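You operate a simulated robot arm through the tools that you are given. There is no shell and no other tool. Be economical: measure what you need, move in short steps, check, and stop when the job is done.

You are at the controls of a simulated two-armed robot. One attempt, no reset.

TASK
Take the rag from the packing table top and lay it out flat on the carton bench top.

It is judged by the outcome, as a careful person would: the job done as asked, and still so three seconds after it is handed in. It fails if anything else is knocked over, pushed out of place, dropped, spilled or broken.

THE ROBOT
Two 6-joint arms with two-finger parallel grippers on one trunk, on a base that drives. Base frame: it is fixed to the floor where the robot stands at the start and does not move with it; the origin is under the middle of the robot, x ahead of it, y to its left, z up; the surface under the hand at the start is at about z = 82. Units: cm, degrees, N and s.
The left shoulder is at the start at [6, 18.7, 104.7], the right one opposite. With the tool pointing down near the work surface each hand reaches from about 28 to 64 cm from the robot's upright axis, wherever it stands, measured 20 degrees to its own side. Places, roughly: carton bench top [140, 10, 80]. Payload 1.57 kg a hand.
The tool frame of a hand sits at the grasp point between the pads (the TCP): z along the fingers, y along the line on which they close. The tips reach 3 cm beyond it. The gripper opens to 11 cm. The fingers are 2.4 cm wide and 1.2 cm thick; the gripper's body (4.8 by 11.2 cm) begins 7.8 cm behind the TCP.
Orientation is told as [roll, pitch, yaw] about the base's x, y, z axes, in that order, counted from this pose: with the fingers straight down and closing along the base's y, the tool's x points along the base's -x, its y along +y and its z along -z.

THE INTERFACE
- The arms move only by the tool nudge_tool. It takes "left_series", "right_series" or both (then of equal length, played together; a hand with none holds still); each is text: rows parted by semicolons, each of 7 numbers parted by spaces: the turn, a rotation vector about the tool's x, y, z in units of 8 degrees (1.0 is 8 degrees), then the shift along the tool's x, y, z in units of 20 mm (1.0 is 20 mm), then the finger opening in cm, from 0 to 11. In form: wx wy wz dx dy dz grip; .... A call has 1 to 8 rows; each row shifts and turns the commanded pose from where the row before left it, along the tool's axes as they then stand. A call with a number of a shift or a turn outside -1 to 1 is refused whole. A row lasts 0.2 s, in which the tool goes at most 5 cm and 8.6 degrees; a call with a longer step from one row to the next is refused whole, and so is a gripper value outside its range. A pose out of reach is approached as far as the arm can. The call stops where the force on the tool passes 40 N (or 10 N more than at its start, if that is more) or the arm is blocked; 0.2 s more then pass. Each finger travels about 15.3 cm/s and halts on what it meets, pressing with about 43 N; the grip force reading is that of the motor and also rises with nothing between the fingers. The clock runs only during rows and for 0.2 s after the last one: add rows that do not move to give the fingers time. It gives the time, the measured TCP pose, the force on the tool (base axes), the opening and the grip force at its end, in the units of the frame above (readings bear some noise), with the torque about the TCP (base axes, N m) and any sound that the robot's microphone picked up, and new pictures: "show" is both (left out), scene, wrist or none (wrist: the cameras of the hands that moved).
- Cameras (640 x 400 px; columns grow to the right, rows downward): "scene" is now at [0.55, 2.26, 157.65]; the picture's right is [0.33, -0.94, 0.00], its down [-0.81, -0.28, -0.51] and it looks along [0.48, 0.17, -0.86] (base axes); focal length 269 px, centre (320, 200). "left" rides on the left gripper at [7, -1.6, -14.1] in its tool frame; the picture's right is [0.23, 0.97, 0.00], its down [-0.85, 0.20, -0.48] and it looks along [-0.47, 0.11, 0.88] (tool axes); focal length 222 px, centre (320, 200). "right" rides on the right gripper at [7, 1.6, -14.1] in its tool frame; the picture's right is [-0.23, 0.97, 0.00], its down [-0.86, -0.20, -0.48] and it looks along [-0.47, -0.11, 0.88] (tool axes); focal length 222 px, centre (320, 200). There is no depth. A picture from a camera that has moved, and an enlarged one, comes with that camera's place and axes in the base frame and with its lens.
- move_column(by): slides the trunk up (or, below 0, down) by that many cm; the arms and the scene camera ride with it, the base frame stays. It gives what a move gives, with no picture.
- roll_base(legs): drives the robot by 1 to 6 legs, each [ahead, left, turn to the left] in cm, cm and degrees, along the robot's own axes; the way and the turn of a leg run together, so that a leg with both is an arc; at most 150 cm and 180 degrees a leg. The arms and the cameras ride along, it lands a little off, and it stops where it bumps. It gives what a move gives, and a new picture of the scene camera.
- aim_head(pan, tilt): turns the head with the scene camera to pan (to the left, within 86 degrees either way) and tilt (down, from -29 to 69), counted from straight ahead of the robot. It gives what a move gives, and a new picture of the scene camera.
- enlarge(camera, box): a new picture of the part [left, top, right, bottom] of that camera's present view, enlarged. No time passes.
- hand_in(): hands the job in; it is judged then, once.

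Work in short steps. Places have to be worked out from the pictures, the camera data and where the tool is seen: move nearer, look again, correct. Check each grasp and each placing, and mend what went wrong. You have 120 turns and 260 pictures in all, those below and enlarged ones among them. Open the grippers and draw the arms clear of the work before you hand the job in, unless the task says otherwise; then end with one line.

The tools are called after "Call:" as name(argument=value, ...) on one line, values as JSON. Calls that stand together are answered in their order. nudge_tool: Moves the arms, as the interface text tells. Its arguments: {"type":"object","properties":{"left_series":{"type":"string"},"right_series":{"type":"string"},"show":{"type":"string","enum":["both","scene","wrist","none"]}},"required":[]} The other tools are called the same way: move_column (by) slides the trunk up or down; roll_base (legs) drives the base; aim_head (pan, tilt) turns the head that bears the scene camera; enlarge (camera, box) takes an enlarged picture of a part of a camera's view; hand_in () hands the job in.

At the start:

```text
t: 0.0
left_position: [42.18, 26.25, 102.51]
left_tool_rot: [0.0, 0.0, 0.0]
left_contact_force: [0.3, 0.4, 0.5]
left_wrist_torque: [0.03, -0.01, 0.02]
left_gripper_width: 11.0
left_grip_force: 0.0
right_position: [33.11, -9.03, 102.06]
right_tool_rot: [-0.1, 0.0, 0.0]
right_contact_force: [0.6, 0.1, 0.6]
right_wrist_torque: [0.01, -0.02, 0.01]
right_gripper_width: 11.0
right_grip_force: 0.1
trunk travel left (down, up): [-67.5, 31.5]
robot x, y, heading: [-0.22, 0.06, -0.0]
head pan, tilt: [19.3, 59.5]
```

scene: 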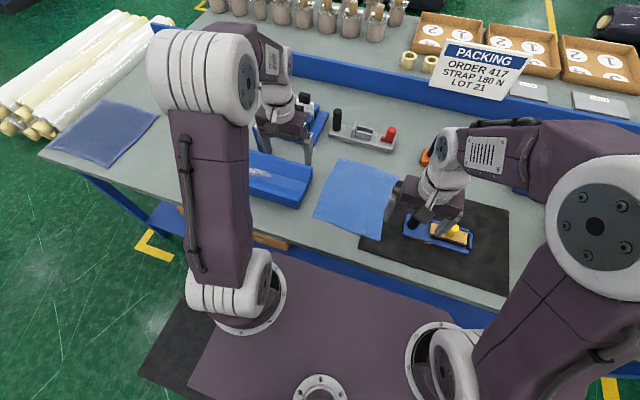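
right: 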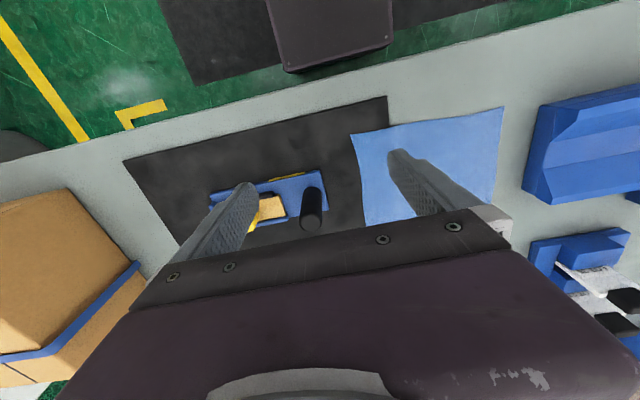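
left: 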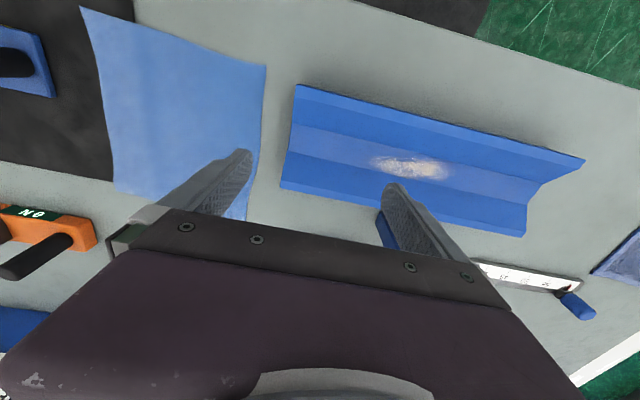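

I look closer at the two blue cloth-like things to tell which is the rag.

Call:
enlarge(camera="scene", box=[30, 80, 190, 180])

Call:
enlarge(camera="scene", box=[280, 130, 480, 255])

Call:
aim_head(pan=0, tilt=25)

```text
4.00 times, centred on (110, 130) of scene
camera zoom: at [0.55, 2.26, 157.65], right [0.33, -0.94, 0.0], down [-0.81, -0.28, -0.51], along [0.48, 0.17, -0.86], focal length 1078 px, centre (1160, 480)
```

zoom: 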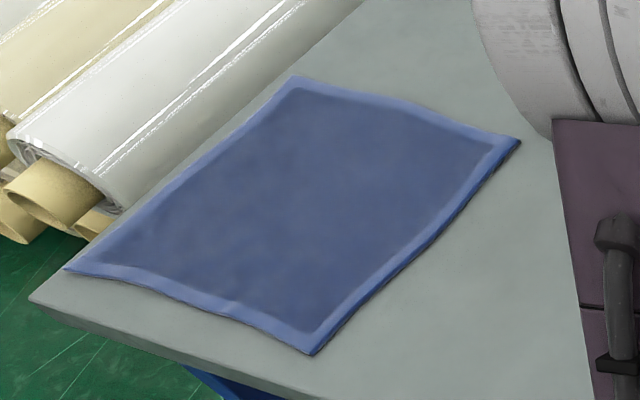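

```text
3.20 times, centred on (380, 192) of scene
camera zoom: at [0.55, 2.26, 157.65], right [0.33, -0.94, 0.0], down [-0.81, -0.28, -0.51], along [0.48, 0.17, -0.86], focal length 862 px, centre (128, 224)
```

zoom: 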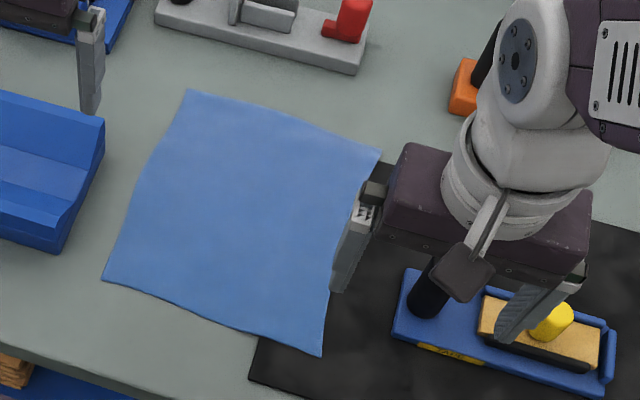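

```text
t: 1.0
left_position: [42.17, 26.25, 102.55]
left_tool_rot: [0.0, 0.0, -0.1]
left_contact_force: [-0.3, -0.4, 0.4]
left_wrist_torque: [0.03, 0.0, -0.03]
left_gripper_width: 11.02
left_grip_force: 0.0
right_position: [33.17, -9.12, 102.23]
right_tool_rot: [0.0, 0.0, 0.0]
right_contact_force: [-0.1, 0.0, 0.2]
right_wrist_torque: [0.01, 0.01, 0.01]
right_gripper_width: 11.01
right_grip_force: 0.1
trunk travel left (down, up): [-67.5, 31.5]
robot x, y, heading: [-0.21, 0.21, 0.2]
head pan, tilt: [0.0, 25.0]
camera scene: at [3.42, 0.05, 162.6], right [0.0, -1.0, 0.0], down [-0.42, 0.0, -0.91], along [0.91, 0.0, -0.42], focal length 269 px, centre (320, 200)
```

scene: 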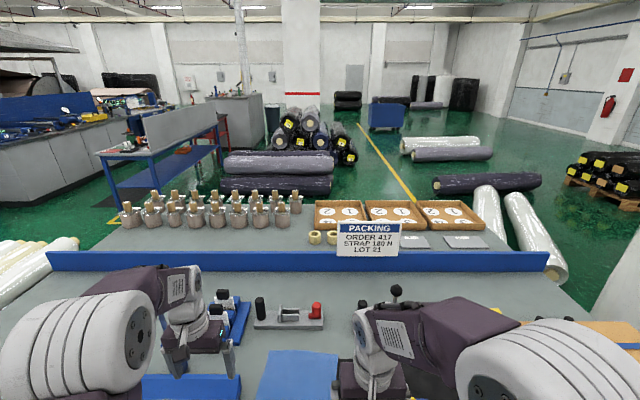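

The light blue limp cloth looks like the rag. Now I look at the carton bench beyond the blue rail.

Call:
enlarge(camera="scene", box=[40, 170, 360, 370])

Call:
enlarge(camera="scene", box=[320, 170, 640, 370])

Call:
aim_head(pan=60, tilt=30)

Call:
aim_head(pan=-60, tilt=30)

```text
2.00 times, centred on (200, 270) of scene
camera zoom: at [3.42, 0.05, 162.6], right [0.0, -1.0, 0.0], down [-0.42, 0.0, -0.91], along [0.91, 0.0, -0.42], focal length 539 px, centre (560, 60)
```

zoom: 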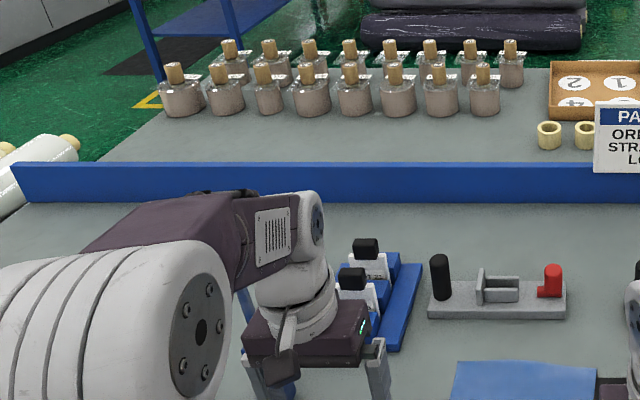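

```text
2.00 times, centred on (480, 270) of scene
camera zoom: at [3.42, 0.05, 162.6], right [0.0, -1.0, 0.0], down [-0.42, 0.0, -0.91], along [0.91, 0.0, -0.42], focal length 539 px, centre (0, 60)
```

zoom: 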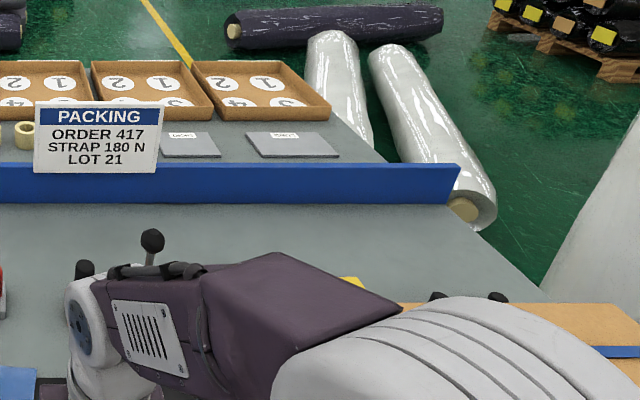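

```text
t: 2.3
left_position: [42.22, 26.17, 102.49]
left_tool_rot: [-0.1, 0.0, 0.0]
left_contact_force: [-0.2, 0.3, -0.1]
left_wrist_torque: [0.03, -0.01, 0.0]
left_gripper_width: 10.99
left_grip_force: 0.0
right_position: [33.0, -9.18, 102.13]
right_tool_rot: [0.1, 0.0, 0.1]
right_contact_force: [0.0, -0.3, 0.3]
right_wrist_torque: [0.05, -0.01, -0.01]
right_gripper_width: 11.0
right_grip_force: 0.0
trunk travel left (down, up): [-67.5, 31.5]
robot x, y, heading: [-0.16, -0.19, -0.0]
head pan, tilt: [60.0, 30.0]
camera scene: at [-1.26, 7.87, 161.81], right [0.87, -0.5, 0.0], down [-0.25, -0.43, -0.87], along [0.43, 0.75, -0.5], focal length 269 px, centre (320, 200)
```

scene: 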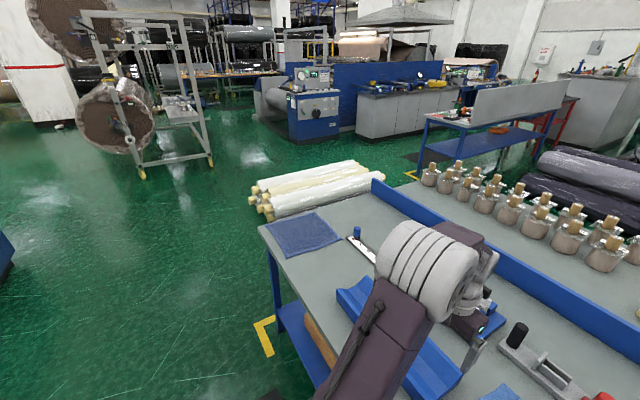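

```text
t: 4.3
left_position: [42.37, 26.28, 102.56]
left_tool_rot: [0.1, 0.0, 0.0]
left_contact_force: [-1.0, -0.4, -0.7]
left_wrist_torque: [-0.03, 0.0, -0.06]
left_gripper_width: 10.98
left_grip_force: 0.1
right_position: [33.14, -9.22, 102.23]
right_tool_rot: [-0.1, 0.0, -0.1]
right_contact_force: [0.1, -1.2, 0.3]
right_wrist_torque: [-0.01, -0.01, -0.01]
right_gripper_width: 11.0
right_grip_force: 0.0
trunk travel left (down, up): [-67.5, 31.5]
robot x, y, heading: [0.05, -0.25, 0.1]
head pan, tilt: [-60.0, 30.0]
camera scene: at [-1.26, -7.78, 161.81], right [-0.87, -0.5, 0.0], down [-0.25, 0.43, -0.87], along [0.43, -0.75, -0.5], focal length 269 px, centre (320, 200)
```

scene: 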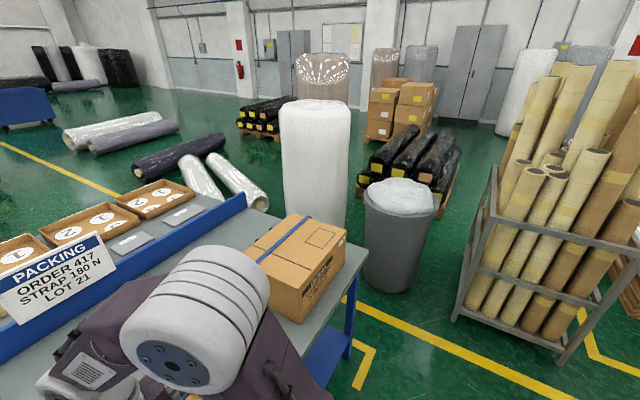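

The free strip of the carton bench lies right behind the rail (x≈106–138), in front of the jars; I'll reach it from the bench's left end (y≈123). First I bring both hands over the rag's near corners, roughly (35,17) and (35.5,-4.6), and look.

Call:
nudge_tool(left_series="0 0 0 0.37 -0.87 0.1 5;0 0 0 0.37 -0.87 0.3 5;0 0 0 0.37 -0.87 0.4 5;0 0 0 0.37 -0.87 0.4 5;0 0 0 0.37 -0.87 0.4 5;0 0 0 0.37 -0.87 0.4 5;0 0 0 0.37 -0.87 0.4 5", right_series="0 0 0 -0.28 0.5 0.1 5;0 0 0 -0.28 0.5 0.3 5;0 0 0 -0.28 0.5 0.4 5;0 0 0 -0.28 0.5 0.4 5;0 0 0 -0.28 0.5 0.4 5;0 0 0 -0.28 0.5 0.4 5;0 0 0 -0.28 0.5 0.4 5", show="wrist")

Call:
aim_head(pan=0, tilt=65)

```text
t: 5.9
left_position: [37.05, 13.99, 97.65]
left_tool_rot: [0.1, 0.0, 0.0]
left_contact_force: [0.0, -0.1, 0.6]
left_wrist_torque: [-0.03, -0.02, 0.0]
left_gripper_width: 4.98
left_grip_force: 0.0
right_position: [37.06, -2.04, 97.23]
right_tool_rot: [0.1, 0.0, 0.1]
right_contact_force: [0.2, -0.2, -0.7]
right_wrist_torque: [-0.01, 0.0, 0.03]
right_gripper_width: 5.03
right_grip_force: 0.1
trunk travel left (down, up): [-67.5, 31.5]
robot x, y, heading: [0.08, -0.12, -0.0]
head pan, tilt: [-60.0, 30.0]
camera right: at [30.1, -0.59, 111.57], right [0.23, 0.97, 0.0], down [0.86, -0.2, 0.48], along [0.47, -0.11, -0.88], focal length 222 px, centre (320, 200)
camera left: at [30.12, 12.46, 111.8], right [-0.23, 0.97, 0.0], down [0.85, 0.2, 0.48], along [0.47, 0.11, -0.88], focal length 222 px, centre (320, 200)
```

right: 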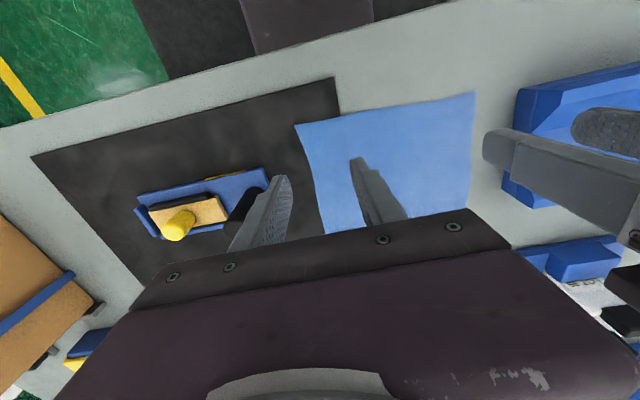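
left: 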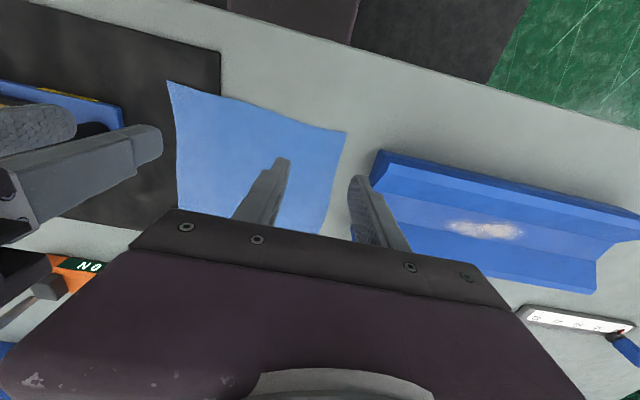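

```text
t: 7.2
left_position: [37.08, 14.12, 97.82]
left_tool_rot: [0.0, 0.0, 0.1]
left_contact_force: [-1.1, -0.3, 0.9]
left_wrist_torque: [-0.02, 0.0, 0.01]
left_gripper_width: 5.0
left_grip_force: 0.1
right_position: [36.97, -2.15, 97.4]
right_tool_rot: [0.1, 0.0, 0.0]
right_contact_force: [0.0, -0.2, 0.4]
right_wrist_torque: [-0.03, 0.02, -0.01]
right_gripper_width: 5.01
right_grip_force: 0.1
trunk travel left (down, up): [-67.5, 31.5]
robot x, y, heading: [0.1, 0.26, -0.3]
head pan, tilt: [0.0, 65.0]
camera scene: at [0.28, 0.04, 157.05], right [0.0, -1.0, 0.0], down [-0.91, 0.0, -0.42], along [0.42, 0.0, -0.91], focal length 269 px, centre (320, 200)
```

scene: 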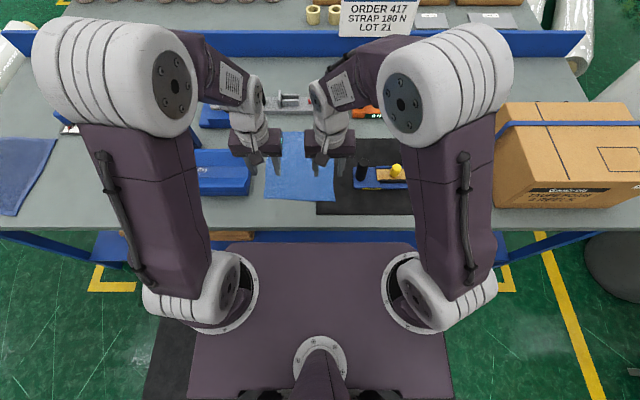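

Corners by both wrist cameras: C≈(34.6,-4.9), D≈(35.5,17.1). I lower both hands, 4 cm open, to just above the cloth.

Call:
nudge_tool(left_series="0 0 0 0 -0.25 1 4;0 0 0 0 0 1 4;0 0 0 0 0 1 4;0 0 0 0 0 1 4;0 0 0 0 0 1 4;0 0 0 0 0 0.8 4;0 0 0 0 0 0.2 4", right_series="0 0 0 0 0.4 1 4;0 0 0 0 0 1 4;0 0 0 0 0 1 4;0 0 0 0 0 1 4;0 0 0 0 0 1 4;0 0 0 0 0 0.6 4;0 0 0 0 0 0.2 4", show="wrist")

```text
t: 8.8
left_position: [37.07, 13.57, 85.72]
left_tool_rot: [0.0, -0.1, 0.0]
left_contact_force: [-0.7, -0.4, 0.2]
left_wrist_torque: [0.01, 0.02, 0.0]
left_gripper_width: 4.02
left_grip_force: 0.1
right_position: [37.16, -1.48, 85.83]
right_tool_rot: [-0.1, 0.0, 0.1]
right_contact_force: [0.0, 0.2, -0.8]
right_wrist_torque: [0.02, -0.01, 0.03]
right_gripper_width: 4.0
right_grip_force: 0.0
trunk travel left (down, up): [-67.5, 31.5]
robot x, y, heading: [-0.22, -0.18, -0.0]
head pan, tilt: [0.0, 65.0]
camera right: at [30.11, 0.2, 99.99], right [0.23, 0.97, 0.0], down [0.86, -0.2, 0.48], along [0.47, -0.11, -0.88], focal length 222 px, centre (320, 200)
camera left: at [30.08, 12.04, 99.84], right [-0.23, 0.97, 0.0], down [0.85, 0.2, 0.48], along [0.47, 0.11, -0.88], focal length 222 px, centre (320, 200)
```

right: 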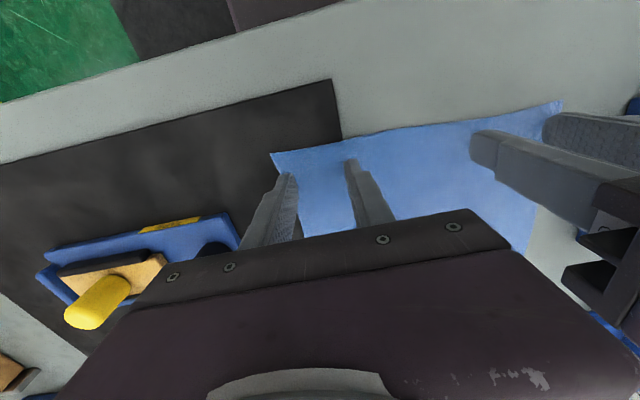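
left: 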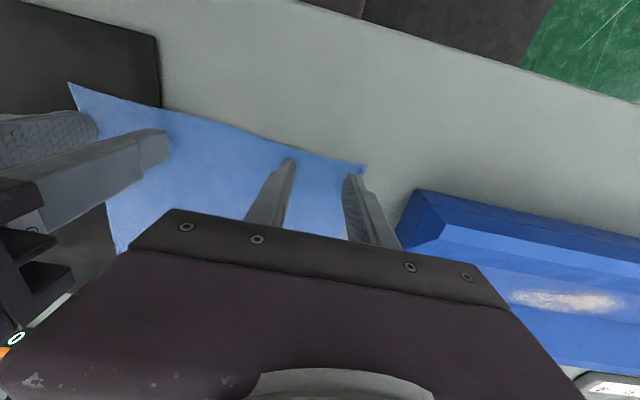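

The tips straddle cloth just inside each near corner and hover just over it. I lower by small steps to contact.

Call:
nudge_tool(left_series="0 0 0 0 0 0.15 4;0 0 0 0 0 0.15 4;0 0 0 0 0 0.1 4;0 0 0 0 0 0 4", right_series="0 0 0 0 0 0.15 4;0 0 0 0 0 0.15 4;0 0 0 0 0 0.1 4;0 0 0 0 0 0 4", show="none")

```text
t: 9.5
left_position: [36.8, 13.58, 85.16]
left_tool_rot: [0.1, -0.2, 0.0]
left_contact_force: [0.4, 0.0, -0.2]
left_wrist_torque: [-0.03, 0.02, -0.03]
left_gripper_width: 4.0
left_grip_force: 0.0
right_position: [37.02, -1.31, 85.6]
right_tool_rot: [0.2, -0.4, 0.0]
right_contact_force: [-6.9, -5.4, 32.0]
right_wrist_torque: [-0.86, 0.34, -0.08]
right_gripper_width: 4.06
right_grip_force: 0.0
trunk travel left (down, up): [-67.5, 31.5]
robot x, y, heading: [0.07, -0.13, 0.0]
head pan, tilt: [0.0, 65.0]
stopped in row 3 (right hand): the force on the tool passed its limit at 46 N (the readings are from after the stop); the commanded pose is now the measured one
```

The right tips are on the cloth (mat under it); the left ones are a hair above. I ease the right, then lower the left in tiny steps.

Call:
nudge_tool(left_series="0 0 0 0 0 0.05 4;0 0 0 0 0 0.05 4;0 0 0 0 0 0 4", right_series="0 0 0 0 0 -0.02 4;0 0 0 0 0 0 4;0 0 0 0 0 0 4", show="none")

```text
t: 10.3
left_position: [36.85, 13.52, 85.1]
left_tool_rot: [0.2, -0.3, -0.1]
left_contact_force: [-2.6, 1.2, 20.6]
left_wrist_torque: [-0.04, 0.19, 0.01]
left_gripper_width: 3.99
left_grip_force: 0.1
right_position: [36.97, -1.31, 85.6]
right_tool_rot: [0.2, -0.5, 0.0]
right_contact_force: [-1.1, -2.7, 27.3]
right_wrist_torque: [-0.74, 0.16, 0.01]
right_gripper_width: 4.09
right_grip_force: 0.3
trunk travel left (down, up): [-67.5, 31.5]
robot x, y, heading: [0.2, -0.05, -0.1]
head pan, tilt: [0.0, 65.0]
```

Both press lightly on the cloth; I close both grippers to pinch it.

Call:
nudge_tool(left_series="0 0 0 0 0 0 3;0 0 0 0 0 0 1.5;0 0 0 0 0 0 0;0 0 0 0 0 0 0;0 0 0 0 0 0 0", right_series="0 0 0 0 0 0 3;0 0 0 0 0 0 1.5;0 0 0 0 0 0 0;0 0 0 0 0 0 0;0 0 0 0 0 0 0", show="wrist")

```text
t: 10.6
left_position: [37.09, 13.23, 85.13]
left_tool_rot: [0.2, -0.4, -0.1]
left_contact_force: [-1.5, -8.2, 18.8]
left_wrist_torque: [-0.3, 0.17, 0.01]
left_gripper_width: 3.28
left_grip_force: 1.2
right_position: [37.09, -1.64, 85.58]
right_tool_rot: [0.1, -0.6, 0.0]
right_contact_force: [2.8, -8.3, 20.2]
right_wrist_torque: [-0.32, -0.09, -0.03]
right_gripper_width: 0.21
right_grip_force: 24.3
trunk travel left (down, up): [-67.5, 31.5]
robot x, y, heading: [-0.33, -0.26, -0.3]
head pan, tilt: [0.0, 65.0]
stopped in row 1 (right hand): the force on the tool passed its limit at 44 N (the readings are from after the stop); the commanded pose is now the measured one
camera right: at [30.04, -0.08, 99.72], right [0.23, 0.97, 0.01], down [0.85, -0.2, 0.49], along [0.47, -0.11, -0.87], focal length 222 px, centre (320, 200)
camera left: at [29.93, 11.72, 99.18], right [-0.23, 0.97, 0.0], down [0.85, 0.2, 0.49], along [0.47, 0.11, -0.87], focal length 222 px, centre (320, 200)
```

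right: 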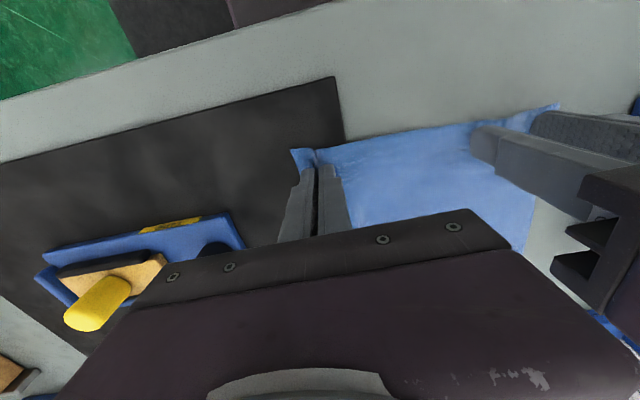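
left: 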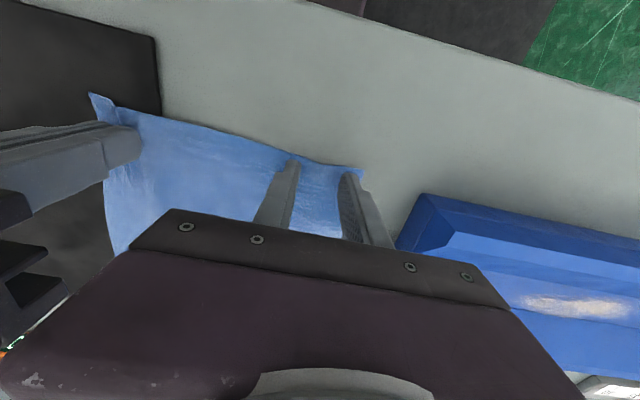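

The right hand pinched a fold; the call stopped on it. I hold the right closed and close the left.

Call:
nudge_tool(left_series="0 0 0 0 0 0 2;0 0 0 0 0 0 0;0 0 0 0 0 0 0;0 0 0 0 0 0 0", right_series="0 0 0 0 0 0 0;0 0 0 0 0 0 0;0 0 0 0 0 0 0;0 0 0 0 0 0 0", show="wrist")

```text
t: 11.6
left_position: [37.14, 13.36, 85.15]
left_tool_rot: [0.2, -0.5, -0.1]
left_contact_force: [3.3, -24.5, 25.5]
left_wrist_torque: [-0.72, 0.09, 0.17]
left_gripper_width: 0.22
left_grip_force: 23.6
right_position: [37.13, -1.59, 85.62]
right_tool_rot: [0.3, -0.6, 0.0]
right_contact_force: [1.9, 12.3, 26.1]
right_wrist_torque: [0.24, 0.06, -0.1]
right_gripper_width: 0.22
right_grip_force: 23.0
trunk travel left (down, up): [-67.5, 31.5]
robot x, y, heading: [-0.1, -0.18, -0.1]
head pan, tilt: [0.0, 65.0]
camera right: at [30.02, -0.07, 99.71], right [0.23, 0.97, 0.01], down [0.85, -0.2, 0.49], along [0.47, -0.1, -0.87], focal length 222 px, centre (320, 200)
camera left: at [29.94, 11.68, 99.18], right [-0.23, 0.97, 0.0], down [0.85, 0.2, 0.49], along [0.47, 0.11, -0.87], focal length 222 px, centre (320, 200)
```

right: 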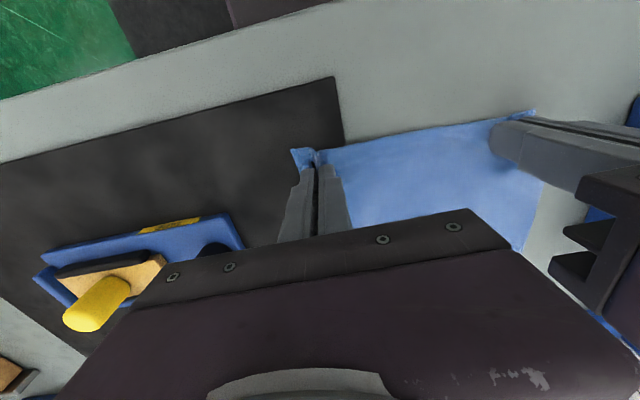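
left: 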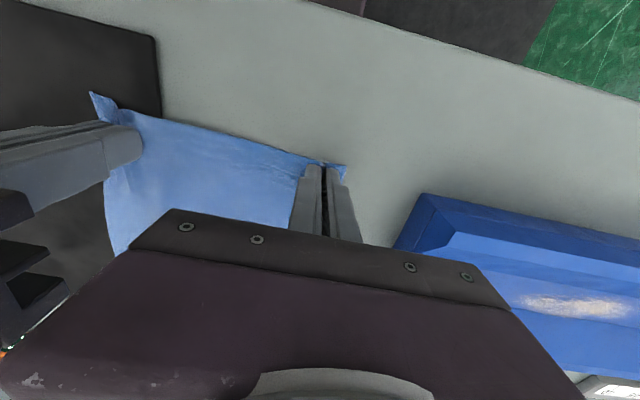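

Both have a fold pinched. I lift straight up slowly.

Call:
nudge_tool(left_series="0 0 0 0 0 -0.3 0;0 0 0 0 0 -0.5 0;0 0 0 0 0 -0.7 0;0 0 0 0 0 -0.8 0;0 0 0 0 0 -0.8 0;0 0 0 0 0 -0.8 0;0 0 0 0 0 -0.8 0;0 0 0 0 0 -0.8 0", right_series="0 0 0 0 0 -0.3 0;0 0 0 0 0 -0.5 0;0 0 0 0 0 -0.7 0;0 0 0 0 0 -0.8 0;0 0 0 0 0 -0.8 0;0 0 0 0 0 -0.8 0;0 0 0 0 0 -0.8 0;0 0 0 0 0 -0.8 0", show="both")

```text
t: 13.4
left_position: [37.08, 13.61, 96.0]
left_tool_rot: [0.0, -0.3, -0.1]
left_contact_force: [-0.2, -22.5, 1.4]
left_wrist_torque: [-0.67, -0.01, 0.16]
left_gripper_width: 0.21
left_grip_force: 24.0
right_position: [37.17, -1.44, 96.44]
right_tool_rot: [0.1, -0.4, 0.0]
right_contact_force: [-0.5, 21.4, -1.6]
right_wrist_torque: [0.68, 0.02, -0.18]
right_gripper_width: 0.2
right_grip_force: 23.5
trunk travel left (down, up): [-67.5, 31.5]
robot x, y, heading: [0.08, 0.38, -0.2]
head pan, tilt: [0.0, 65.0]
camera scene: at [0.19, 0.0, 157.04], right [0.0, -1.0, 0.0], down [-0.91, 0.0, -0.42], along [0.42, 0.0, -0.91], focal length 269 px, centre (320, 200)
camera right: at [30.14, 0.09, 110.58], right [0.23, 0.97, 0.0], down [0.85, -0.2, 0.48], along [0.47, -0.11, -0.88], focal length 222 px, centre (320, 200)
camera left: at [30.07, 11.92, 110.04], right [-0.23, 0.97, 0.0], down [0.85, 0.2, 0.48], along [0.47, 0.11, -0.88], focal length 222 px, centre (320, 200)
```

scene: 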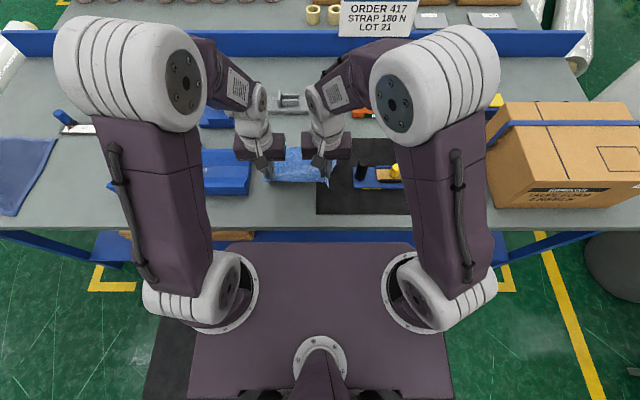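
right: 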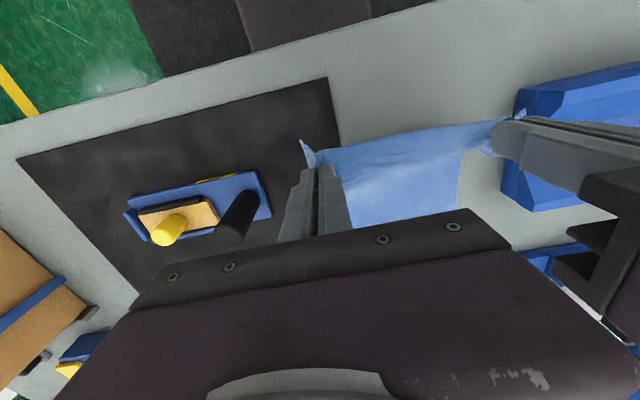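
left: 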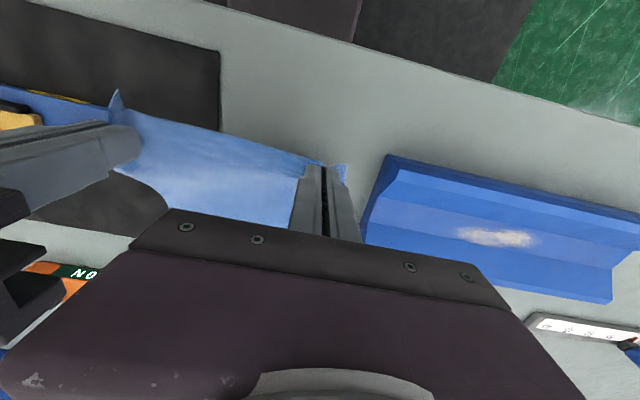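

The rag is lifted by both corners, but the hands strain against each other at ~22 N. I ease them together slightly, then raise the trunk.

Call:
nudge_tool(left_series="0 0 0 0 -0.1 0 0;0 0 0 0 -0.1 0 0;0 0 0 0 0 0 0", right_series="0 0 0 0 0.1 0 0;0 0 0 0 0.1 0 0;0 0 0 0 0 0 0", show="none")

Call:
move_column(by=30)

Call:
aim_head(pan=0, tilt=50)

```text
t: 14.2
left_position: [37.11, 13.14, 95.97]
left_tool_rot: [0.1, -0.2, -0.1]
left_contact_force: [0.8, -4.8, 1.2]
left_wrist_torque: [-0.16, -0.02, 0.0]
left_gripper_width: 0.22
left_grip_force: 23.7
right_position: [37.23, -1.05, 96.46]
right_tool_rot: [0.0, -0.2, 0.0]
right_contact_force: [-0.5, 5.4, -1.6]
right_wrist_torque: [0.17, 0.0, -0.04]
right_gripper_width: 0.23
right_grip_force: 23.6
trunk travel left (down, up): [-67.5, 31.5]
robot x, y, heading: [-0.35, -0.28, -0.1]
head pan, tilt: [0.0, 65.0]
```

```text
t: 17.2
left_position: [37.2, 13.08, 125.89]
left_tool_rot: [0.0, 0.0, 0.0]
left_contact_force: [0.6, -3.0, -0.3]
left_wrist_torque: [-0.11, 0.01, 0.01]
left_gripper_width: 0.21
left_grip_force: 24.1
right_position: [37.26, -0.96, 126.38]
right_tool_rot: [0.1, -0.2, -0.1]
right_contact_force: [0.1, 4.7, -1.1]
right_wrist_torque: [0.1, 0.0, -0.01]
right_gripper_width: 0.21
right_grip_force: 22.9
trunk travel left (down, up): [-97.5, 1.5]
robot x, y, heading: [-0.19, -0.06, -0.2]
head pan, tilt: [0.0, 65.0]
```

```text
t: 18.0
left_position: [37.27, 13.21, 125.85]
left_tool_rot: [0.1, -0.1, 0.0]
left_contact_force: [0.3, -3.4, -0.2]
left_wrist_torque: [-0.1, 0.0, -0.01]
left_gripper_width: 0.19
left_grip_force: 24.0
right_position: [37.2, -0.98, 126.36]
right_tool_rot: [0.1, -0.3, 0.0]
right_contact_force: [-0.2, 3.6, 0.6]
right_wrist_torque: [0.12, 0.04, -0.03]
right_gripper_width: 0.21
right_grip_force: 24.1
trunk travel left (down, up): [-97.5, 1.5]
robot x, y, heading: [-0.21, 0.11, -0.3]
head pan, tilt: [0.0, 50.0]
camera scene: at [1.93, 0.03, 188.85], right [0.0, -1.0, 0.0], down [-0.77, 0.0, -0.64], along [0.64, 0.0, -0.77], focal length 269 px, centre (320, 200)
```

scene: 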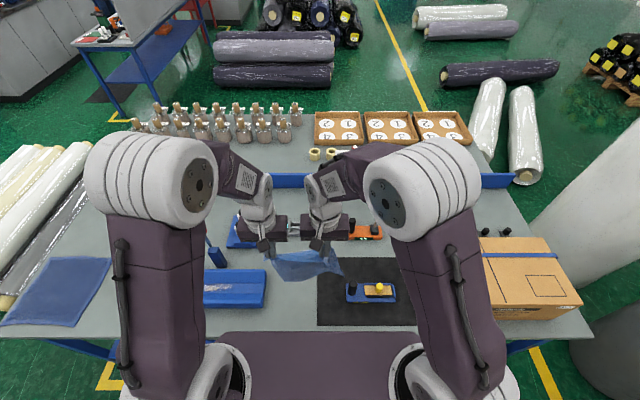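

The rag hangs well from both hands. I back off from the table and drive left along open floor, then look at the gap between the table end and the rolls.

Call:
roll_base(legs=[[-28, 0, 0], [0, 130, 0]])

Call:
aim_head(pan=0, tilt=25)

```text
t: 26.1
left_position: [8.81, 143.68, 125.9]
left_tool_rot: [0.1, -0.1, 0.6]
left_contact_force: [0.3, -4.4, 0.5]
left_wrist_torque: [-0.11, -0.01, 0.03]
left_gripper_width: 0.18
left_grip_force: 23.6
right_position: [9.03, 129.45, 126.45]
right_tool_rot: [0.1, -0.3, 0.8]
right_contact_force: [0.2, 3.9, -0.6]
right_wrist_torque: [0.11, 0.04, -0.08]
right_gripper_width: 0.22
right_grip_force: 24.0
trunk travel left (down, up): [-97.5, 1.5]
robot x, y, heading: [-28.24, 130.34, 0.5]
head pan, tilt: [0.0, 50.0]
camera scene: at [-26.32, 130.02, 188.86], right [0.01, -1.0, 0.0], down [-0.77, -0.01, -0.64], along [0.64, 0.01, -0.77], focal length 269 px, centre (320, 200)
```

scene: 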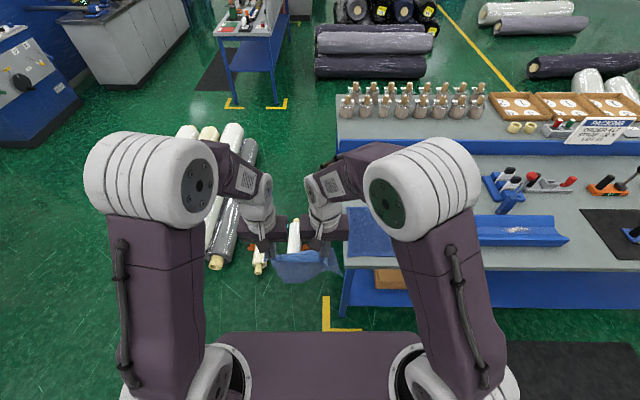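

```text
t: 27.0
left_position: [8.85, 143.72, 126.0]
left_tool_rot: [0.0, -0.1, 0.6]
left_contact_force: [0.1, -4.4, 0.3]
left_wrist_torque: [-0.11, 0.0, 0.05]
left_gripper_width: 0.18
left_grip_force: 23.7
right_position: [9.01, 129.56, 126.38]
right_tool_rot: [0.1, -0.2, 0.7]
right_contact_force: [-0.3, 3.0, -0.1]
right_wrist_torque: [0.14, 0.01, -0.03]
right_gripper_width: 0.22
right_grip_force: 24.1
trunk travel left (down, up): [-97.5, 1.5]
robot x, y, heading: [-28.34, 130.4, 0.6]
head pan, tilt: [0.0, 25.0]
camera scene: at [-24.82, 130.22, 192.6], right [0.01, -1.0, 0.0], down [-0.42, 0.0, -0.91], along [0.91, 0.01, -0.42], focal length 269 px, centre (320, 200)
```

scene: 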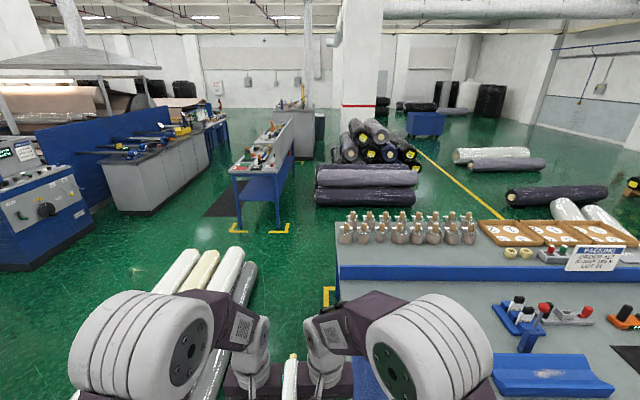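

There is something white on the floor close to the table's left end; I enlarge to see the gap.

Call:
enlarge(camera="scene", box=[160, 200, 400, 400])

Call:
aim_head(pan=-10, tilt=45)

```text
2.00 times, centred on (280, 300) of scene
camera zoom: at [-24.82, 130.22, 192.6], right [0.01, -1.0, 0.0], down [-0.42, 0.0, -0.91], along [0.91, 0.01, -0.42], focal length 539 px, centre (400, 0)
```

zoom: 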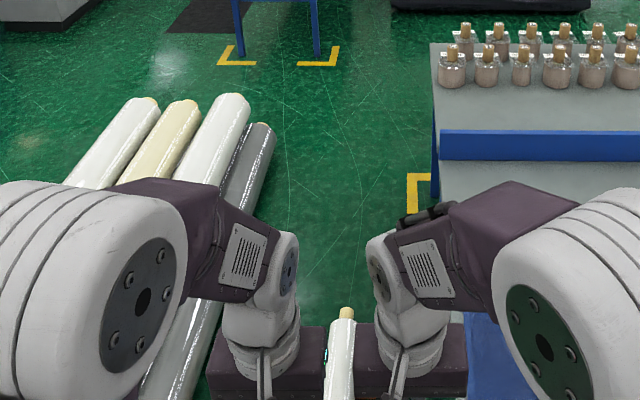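

```text
t: 27.8
left_position: [8.81, 143.69, 125.83]
left_tool_rot: [0.0, -0.1, 0.6]
left_contact_force: [0.4, -4.0, 0.1]
left_wrist_torque: [-0.13, 0.0, 0.02]
left_gripper_width: 0.2
left_grip_force: 23.9
right_position: [9.08, 129.52, 126.34]
right_tool_rot: [0.1, -0.3, 0.8]
right_contact_force: [1.0, 4.0, -0.9]
right_wrist_torque: [0.1, -0.02, -0.02]
right_gripper_width: 0.22
right_grip_force: 23.5
trunk travel left (down, up): [-97.5, 1.5]
robot x, y, heading: [-28.11, 129.84, 0.8]
head pan, tilt: [-10.0, 45.0]
camera scene: at [-26.01, 128.76, 189.55], right [-0.16, -0.99, 0.0], down [-0.7, 0.12, -0.71], along [0.7, -0.12, -0.71], focal length 269 px, centre (320, 200)
```

scene: 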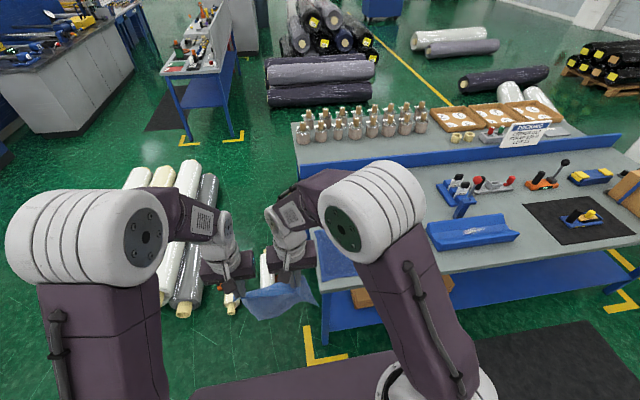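

The corridor beside the packing table holds a loose roll, so I will go round the left of the rolls and enter from the bench's far-left corner. First I look at my own base to learn its size.

Call:
aim_head(pan=86, tilt=69)

Call:
aim_head(pan=50, tilt=35)

```text
t: 29.5
left_position: [8.75, 143.63, 125.78]
left_tool_rot: [0.1, -0.2, 0.6]
left_contact_force: [0.2, -3.3, 0.0]
left_wrist_torque: [-0.1, 0.01, 0.01]
left_gripper_width: 0.2
left_grip_force: 23.6
right_position: [8.89, 129.49, 126.33]
right_tool_rot: [0.1, -0.3, 0.7]
right_contact_force: [-0.6, 4.0, 0.1]
right_wrist_torque: [0.14, -0.01, -0.04]
right_gripper_width: 0.2
right_grip_force: 23.2
trunk travel left (down, up): [-97.5, 1.5]
robot x, y, heading: [-28.42, 129.96, 0.5]
head pan, tilt: [85.9, 68.8]
camera scene: at [-33.68, 135.66, 186.66], right [1.0, -0.06, 0.0], down [-0.06, -0.93, -0.36], along [0.02, 0.36, -0.93], focal length 269 px, centre (320, 200)
```

scene: 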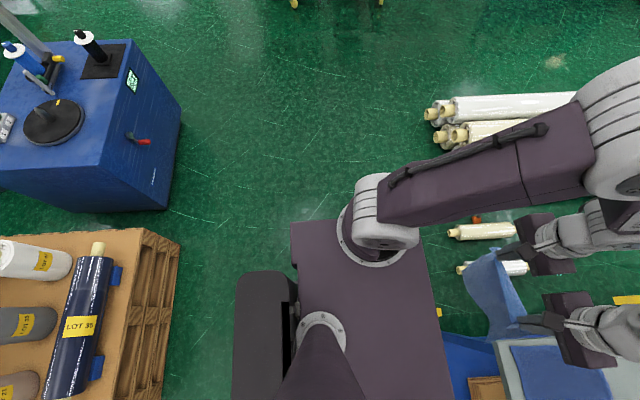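

```text
t: 30.5
left_position: [8.82, 143.68, 125.88]
left_tool_rot: [-0.1, 0.0, 0.6]
left_contact_force: [-1.1, -3.8, -0.3]
left_wrist_torque: [-0.1, 0.05, 0.06]
left_gripper_width: 0.2
left_grip_force: 23.9
right_position: [8.83, 129.43, 126.41]
right_tool_rot: [0.1, -0.2, 0.7]
right_contact_force: [-0.3, 3.9, -0.6]
right_wrist_torque: [0.14, 0.02, -0.04]
right_gripper_width: 0.19
right_grip_force: 23.7
trunk travel left (down, up): [-97.5, 1.5]
robot x, y, heading: [-28.5, 130.05, 0.7]
head pan, tilt: [50.0, 35.0]
camera scene: at [-28.46, 136.87, 191.02], right [0.77, -0.63, 0.0], down [-0.36, -0.44, -0.82], along [0.52, 0.63, -0.57], focal length 269 px, centre (320, 200)
```

scene: 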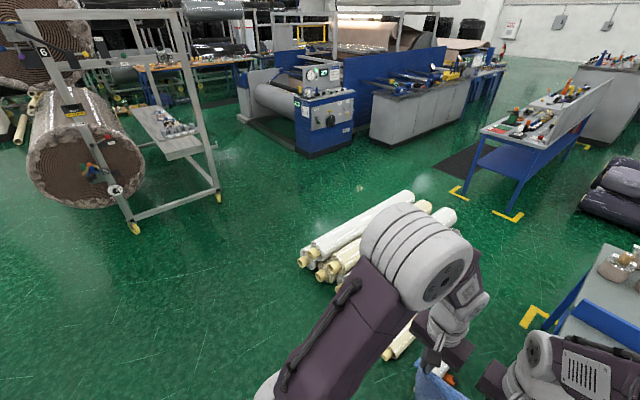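

The floor survey: loose rolls at y≈152–175 (x 57–107), the big stack y≈192–275 (x 58–228), free lane at y≈350. I drive left to that lane, then ahead past the stack and turn to face −y.

Call:
roll_base(legs=[[0, 150, 0], [0, 70, 0], [143, 0, 0], [143, 0, 0], [0, 0, -90]])

Call:
aim_head(pan=0, tilt=45)

```text
t: 58.7
left_position: [271.04, 315.41, 125.93]
left_tool_rot: [0.0, -0.1, -89.5]
left_contact_force: [-4.3, -0.1, 0.9]
left_wrist_torque: [-0.01, 0.13, 0.04]
left_gripper_width: 0.21
left_grip_force: 23.5
right_position: [256.86, 315.3, 126.33]
right_tool_rot: [0.1, -0.3, -89.5]
right_contact_force: [3.3, 1.2, -0.6]
right_wrist_torque: [0.03, -0.14, -0.01]
right_gripper_width: 0.23
right_grip_force: 23.9
trunk travel left (down, up): [-97.5, 1.5]
robot x, y, heading: [257.38, 352.35, -89.6]
head pan, tilt: [50.0, 35.0]
camera scene: at [264.54, 352.89, 191.03], right [-0.64, -0.77, 0.0], down [-0.44, 0.37, -0.82], along [0.63, -0.52, -0.57], focal length 269 px, centre (320, 200)
```

scene: 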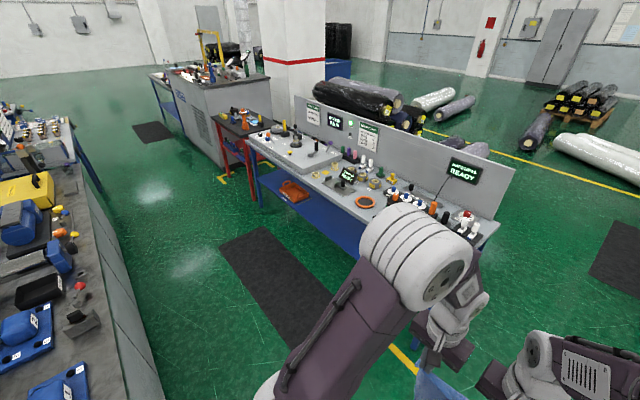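

```text
t: 59.9
left_position: [270.93, 315.45, 125.96]
left_tool_rot: [0.1, 0.0, -89.5]
left_contact_force: [-2.7, 0.5, 0.0]
left_wrist_torque: [0.01, 0.09, 0.04]
left_gripper_width: 0.21
left_grip_force: 23.2
right_position: [256.83, 315.31, 126.3]
right_tool_rot: [0.2, -0.3, -89.5]
right_contact_force: [3.6, -0.2, 0.2]
right_wrist_torque: [-0.01, -0.1, -0.02]
right_gripper_width: 0.21
right_grip_force: 23.7
trunk travel left (down, up): [-97.5, 1.5]
robot x, y, heading: [257.47, 352.67, -89.7]
head pan, tilt: [0.0, 45.0]
camera scene: at [257.8, 350.37, 189.55], right [-1.0, -0.01, 0.0], down [-0.01, 0.71, -0.71], along [0.01, -0.71, -0.71], focal length 269 px, centre (320, 200)
```

scene: 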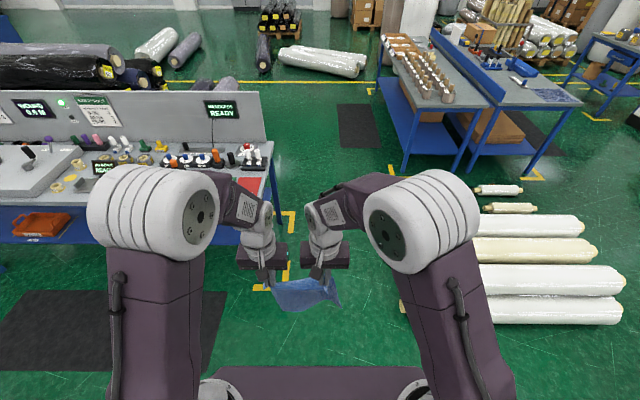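

The gap between workbench (x≥288) and rolls (x≤~225) is ahead. I shift slightly right and go ahead half way, then look down.

Call:
roll_base(legs=[[0, -4, 0], [70, 0, 0]])

Call:
aim_head(pan=-30, tilt=50)

Call:
aim_head(pan=-86, tilt=69)

```text
t: 64.2
left_position: [267.94, 245.77, 125.96]
left_tool_rot: [0.0, -0.2, -89.1]
left_contact_force: [-4.3, 0.2, -0.5]
left_wrist_torque: [-0.01, 0.12, 0.06]
left_gripper_width: 0.21
left_grip_force: 24.1
right_position: [253.96, 245.48, 126.41]
right_tool_rot: [0.1, -0.3, -89.0]
right_contact_force: [3.4, 0.5, -0.1]
right_wrist_torque: [-0.02, -0.12, 0.0]
right_gripper_width: 0.22
right_grip_force: 23.7
trunk travel left (down, up): [-97.5, 1.5]
robot x, y, heading: [254.42, 282.45, -89.1]
head pan, tilt: [0.0, 45.0]
camera scene: at [254.57, 280.71, 189.55], right [-1.0, -0.02, 0.0], down [-0.01, 0.71, -0.71], along [0.01, -0.71, -0.71], focal length 269 px, centre (320, 200)
```

scene: 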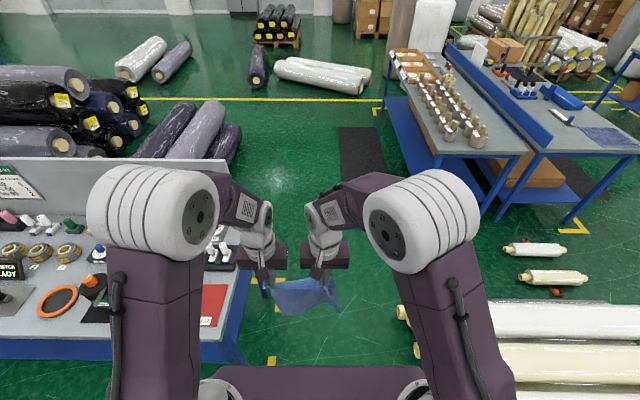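

```text
t: 65.2
left_position: [268.1, 245.56, 125.91]
left_tool_rot: [0.0, -0.2, -89.1]
left_contact_force: [-3.5, -0.4, -0.2]
left_wrist_torque: [-0.01, 0.12, 0.06]
left_gripper_width: 0.2
left_grip_force: 23.4
right_position: [253.91, 245.27, 126.42]
right_tool_rot: [0.2, -0.2, -89.1]
right_contact_force: [3.5, 0.0, -0.3]
right_wrist_torque: [-0.01, -0.17, 0.04]
right_gripper_width: 0.2
right_grip_force: 23.2
trunk travel left (down, up): [-97.5, 1.5]
robot x, y, heading: [254.3, 282.62, -89.0]
head pan, tilt: [-30.0, 50.0]
camera scene: at [250.69, 281.77, 188.86], right [-0.87, 0.49, 0.0], down [0.37, 0.67, -0.64], along [-0.31, -0.56, -0.77], focal length 269 px, centre (320, 200)
```

scene: 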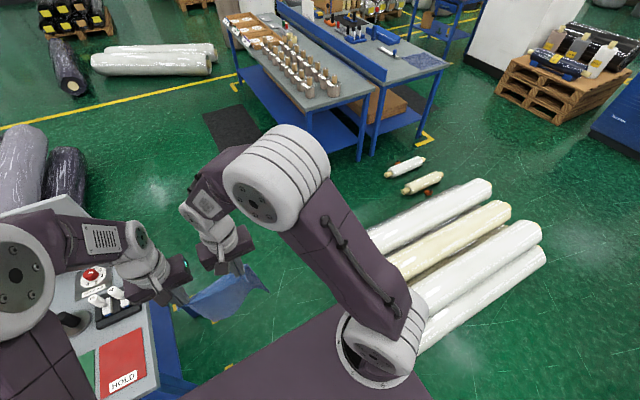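

```text
t: 66.4
left_position: [268.04, 245.57, 125.91]
left_tool_rot: [0.1, -0.1, -89.1]
left_contact_force: [-3.9, -0.5, 1.5]
left_wrist_torque: [-0.03, 0.14, 0.08]
left_gripper_width: 0.2
left_grip_force: 23.5
right_position: [253.91, 245.26, 126.34]
right_tool_rot: [0.1, -0.4, -89.0]
right_contact_force: [3.8, 0.0, 0.0]
right_wrist_torque: [0.01, -0.12, -0.01]
right_gripper_width: 0.24
right_grip_force: 23.8
trunk travel left (down, up): [-97.5, 1.5]
robot x, y, heading: [254.23, 282.73, -89.1]
head pan, tilt: [-85.9, 68.8]
camera scene: at [248.85, 288.08, 186.66], right [-0.09, 1.0, 0.0], down [0.93, 0.08, -0.36], along [-0.36, -0.03, -0.93], focal length 269 px, centre (320, 200)
```

scene: 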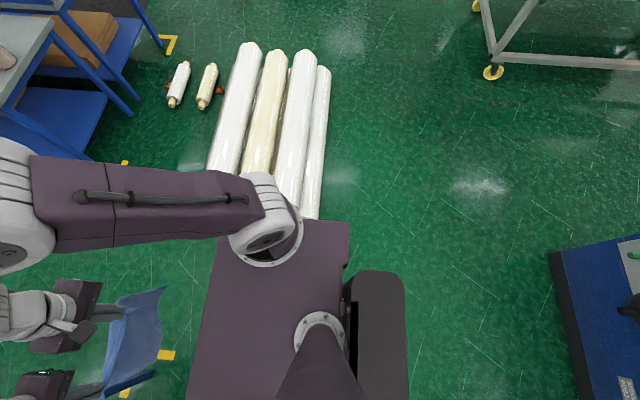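

Roll ends are at x≈200 and the workbench at x≥288, so the passage is about 88 cm. I go through at x≈245 to y≈157.

Call:
roll_base(legs=[[0, -10, 0], [126, 0, -1]])

Call:
aim_head(pan=-60, tilt=50)

Call:
aim_head(pan=-86, tilt=60)

```text
t: 73.5
left_position: [259.33, 120.02, 125.98]
left_tool_rot: [0.1, -0.2, -89.4]
left_contact_force: [-3.8, 0.0, 1.2]
left_wrist_torque: [-0.02, 0.1, 0.09]
left_gripper_width: 0.21
left_grip_force: 24.0
right_position: [245.37, 119.92, 126.46]
right_tool_rot: [0.2, -0.2, -89.5]
right_contact_force: [2.9, -0.1, -0.1]
right_wrist_torque: [-0.01, -0.11, 0.01]
right_gripper_width: 0.23
right_grip_force: 23.8
trunk travel left (down, up): [-97.5, 1.5]
robot x, y, heading: [245.88, 156.93, -89.6]
head pan, tilt: [-85.9, 68.8]
camera scene: at [240.53, 162.77, 186.66], right [-0.08, 1.0, 0.0], down [0.93, 0.07, -0.36], along [-0.36, -0.03, -0.93], focal length 269 px, centre (320, 200)
```

scene: 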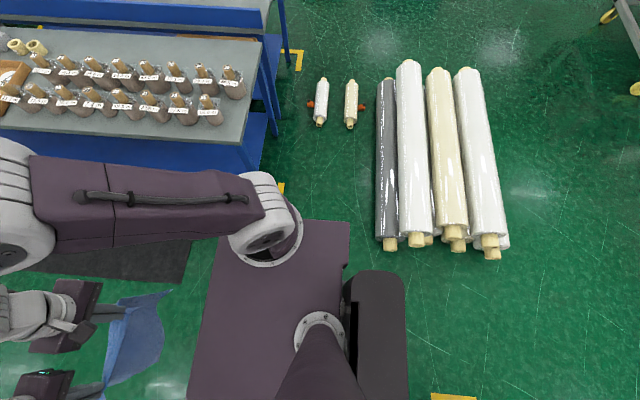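

```text
t: 74.4
left_position: [259.56, 119.89, 125.95]
left_tool_rot: [0.0, -0.1, -89.4]
left_contact_force: [-4.4, 0.2, 0.4]
left_wrist_torque: [-0.01, 0.13, 0.03]
left_gripper_width: 0.19
left_grip_force: 23.6
right_position: [245.37, 119.82, 126.53]
right_tool_rot: [0.2, -0.3, -89.4]
right_contact_force: [3.2, 0.5, -0.1]
right_wrist_torque: [-0.01, -0.1, 0.0]
right_gripper_width: 0.21
right_grip_force: 24.1
trunk travel left (down, up): [-97.5, 1.5]
robot x, y, heading: [246.14, 157.14, -89.2]
head pan, tilt: [-60.0, 50.0]
camera scene: at [239.48, 159.12, 188.85], right [-0.51, 0.86, 0.0], down [0.66, 0.39, -0.64], along [-0.55, -0.33, -0.77], focal length 269 px, centre (320, 200)
```

scene: 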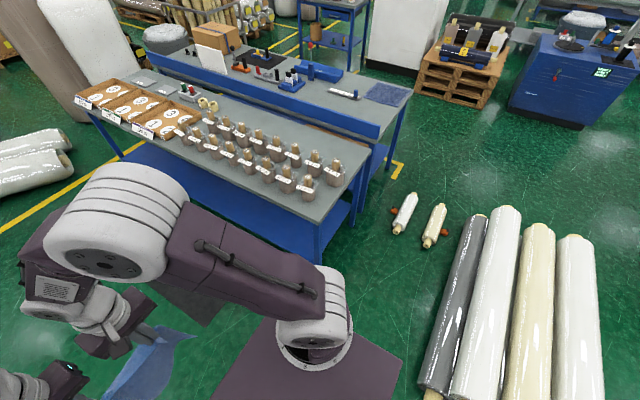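

```text
t: 75.3
left_position: [259.49, 119.97, 125.99]
left_tool_rot: [0.0, -0.2, -89.4]
left_contact_force: [-4.4, -0.1, -0.2]
left_wrist_torque: [0.02, 0.12, 0.04]
left_gripper_width: 0.19
left_grip_force: 23.5
right_position: [245.27, 119.83, 126.42]
right_tool_rot: [0.1, -0.3, -89.4]
right_contact_force: [4.3, -0.1, -0.9]
right_wrist_torque: [0.01, -0.15, -0.01]
right_gripper_width: 0.19
right_grip_force: 23.1
trunk travel left (down, up): [-97.5, 1.5]
robot x, y, heading: [245.93, 157.12, -89.6]
head pan, tilt: [-85.9, 60.0]
camera scene: at [239.46, 162.54, 187.6], right [-0.08, 1.0, 0.0], down [0.86, 0.07, -0.5], along [-0.5, -0.04, -0.87], focal length 269 px, centre (320, 200)
```

scene: 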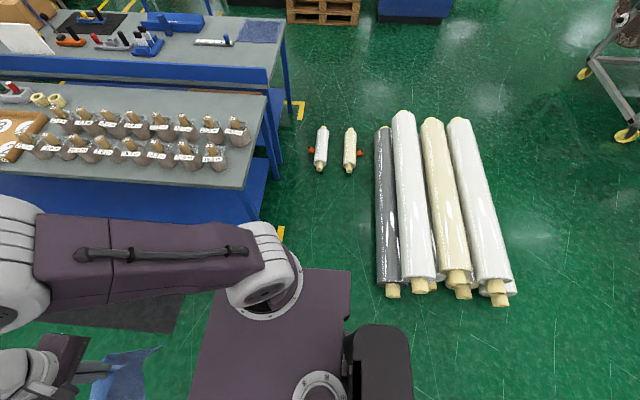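

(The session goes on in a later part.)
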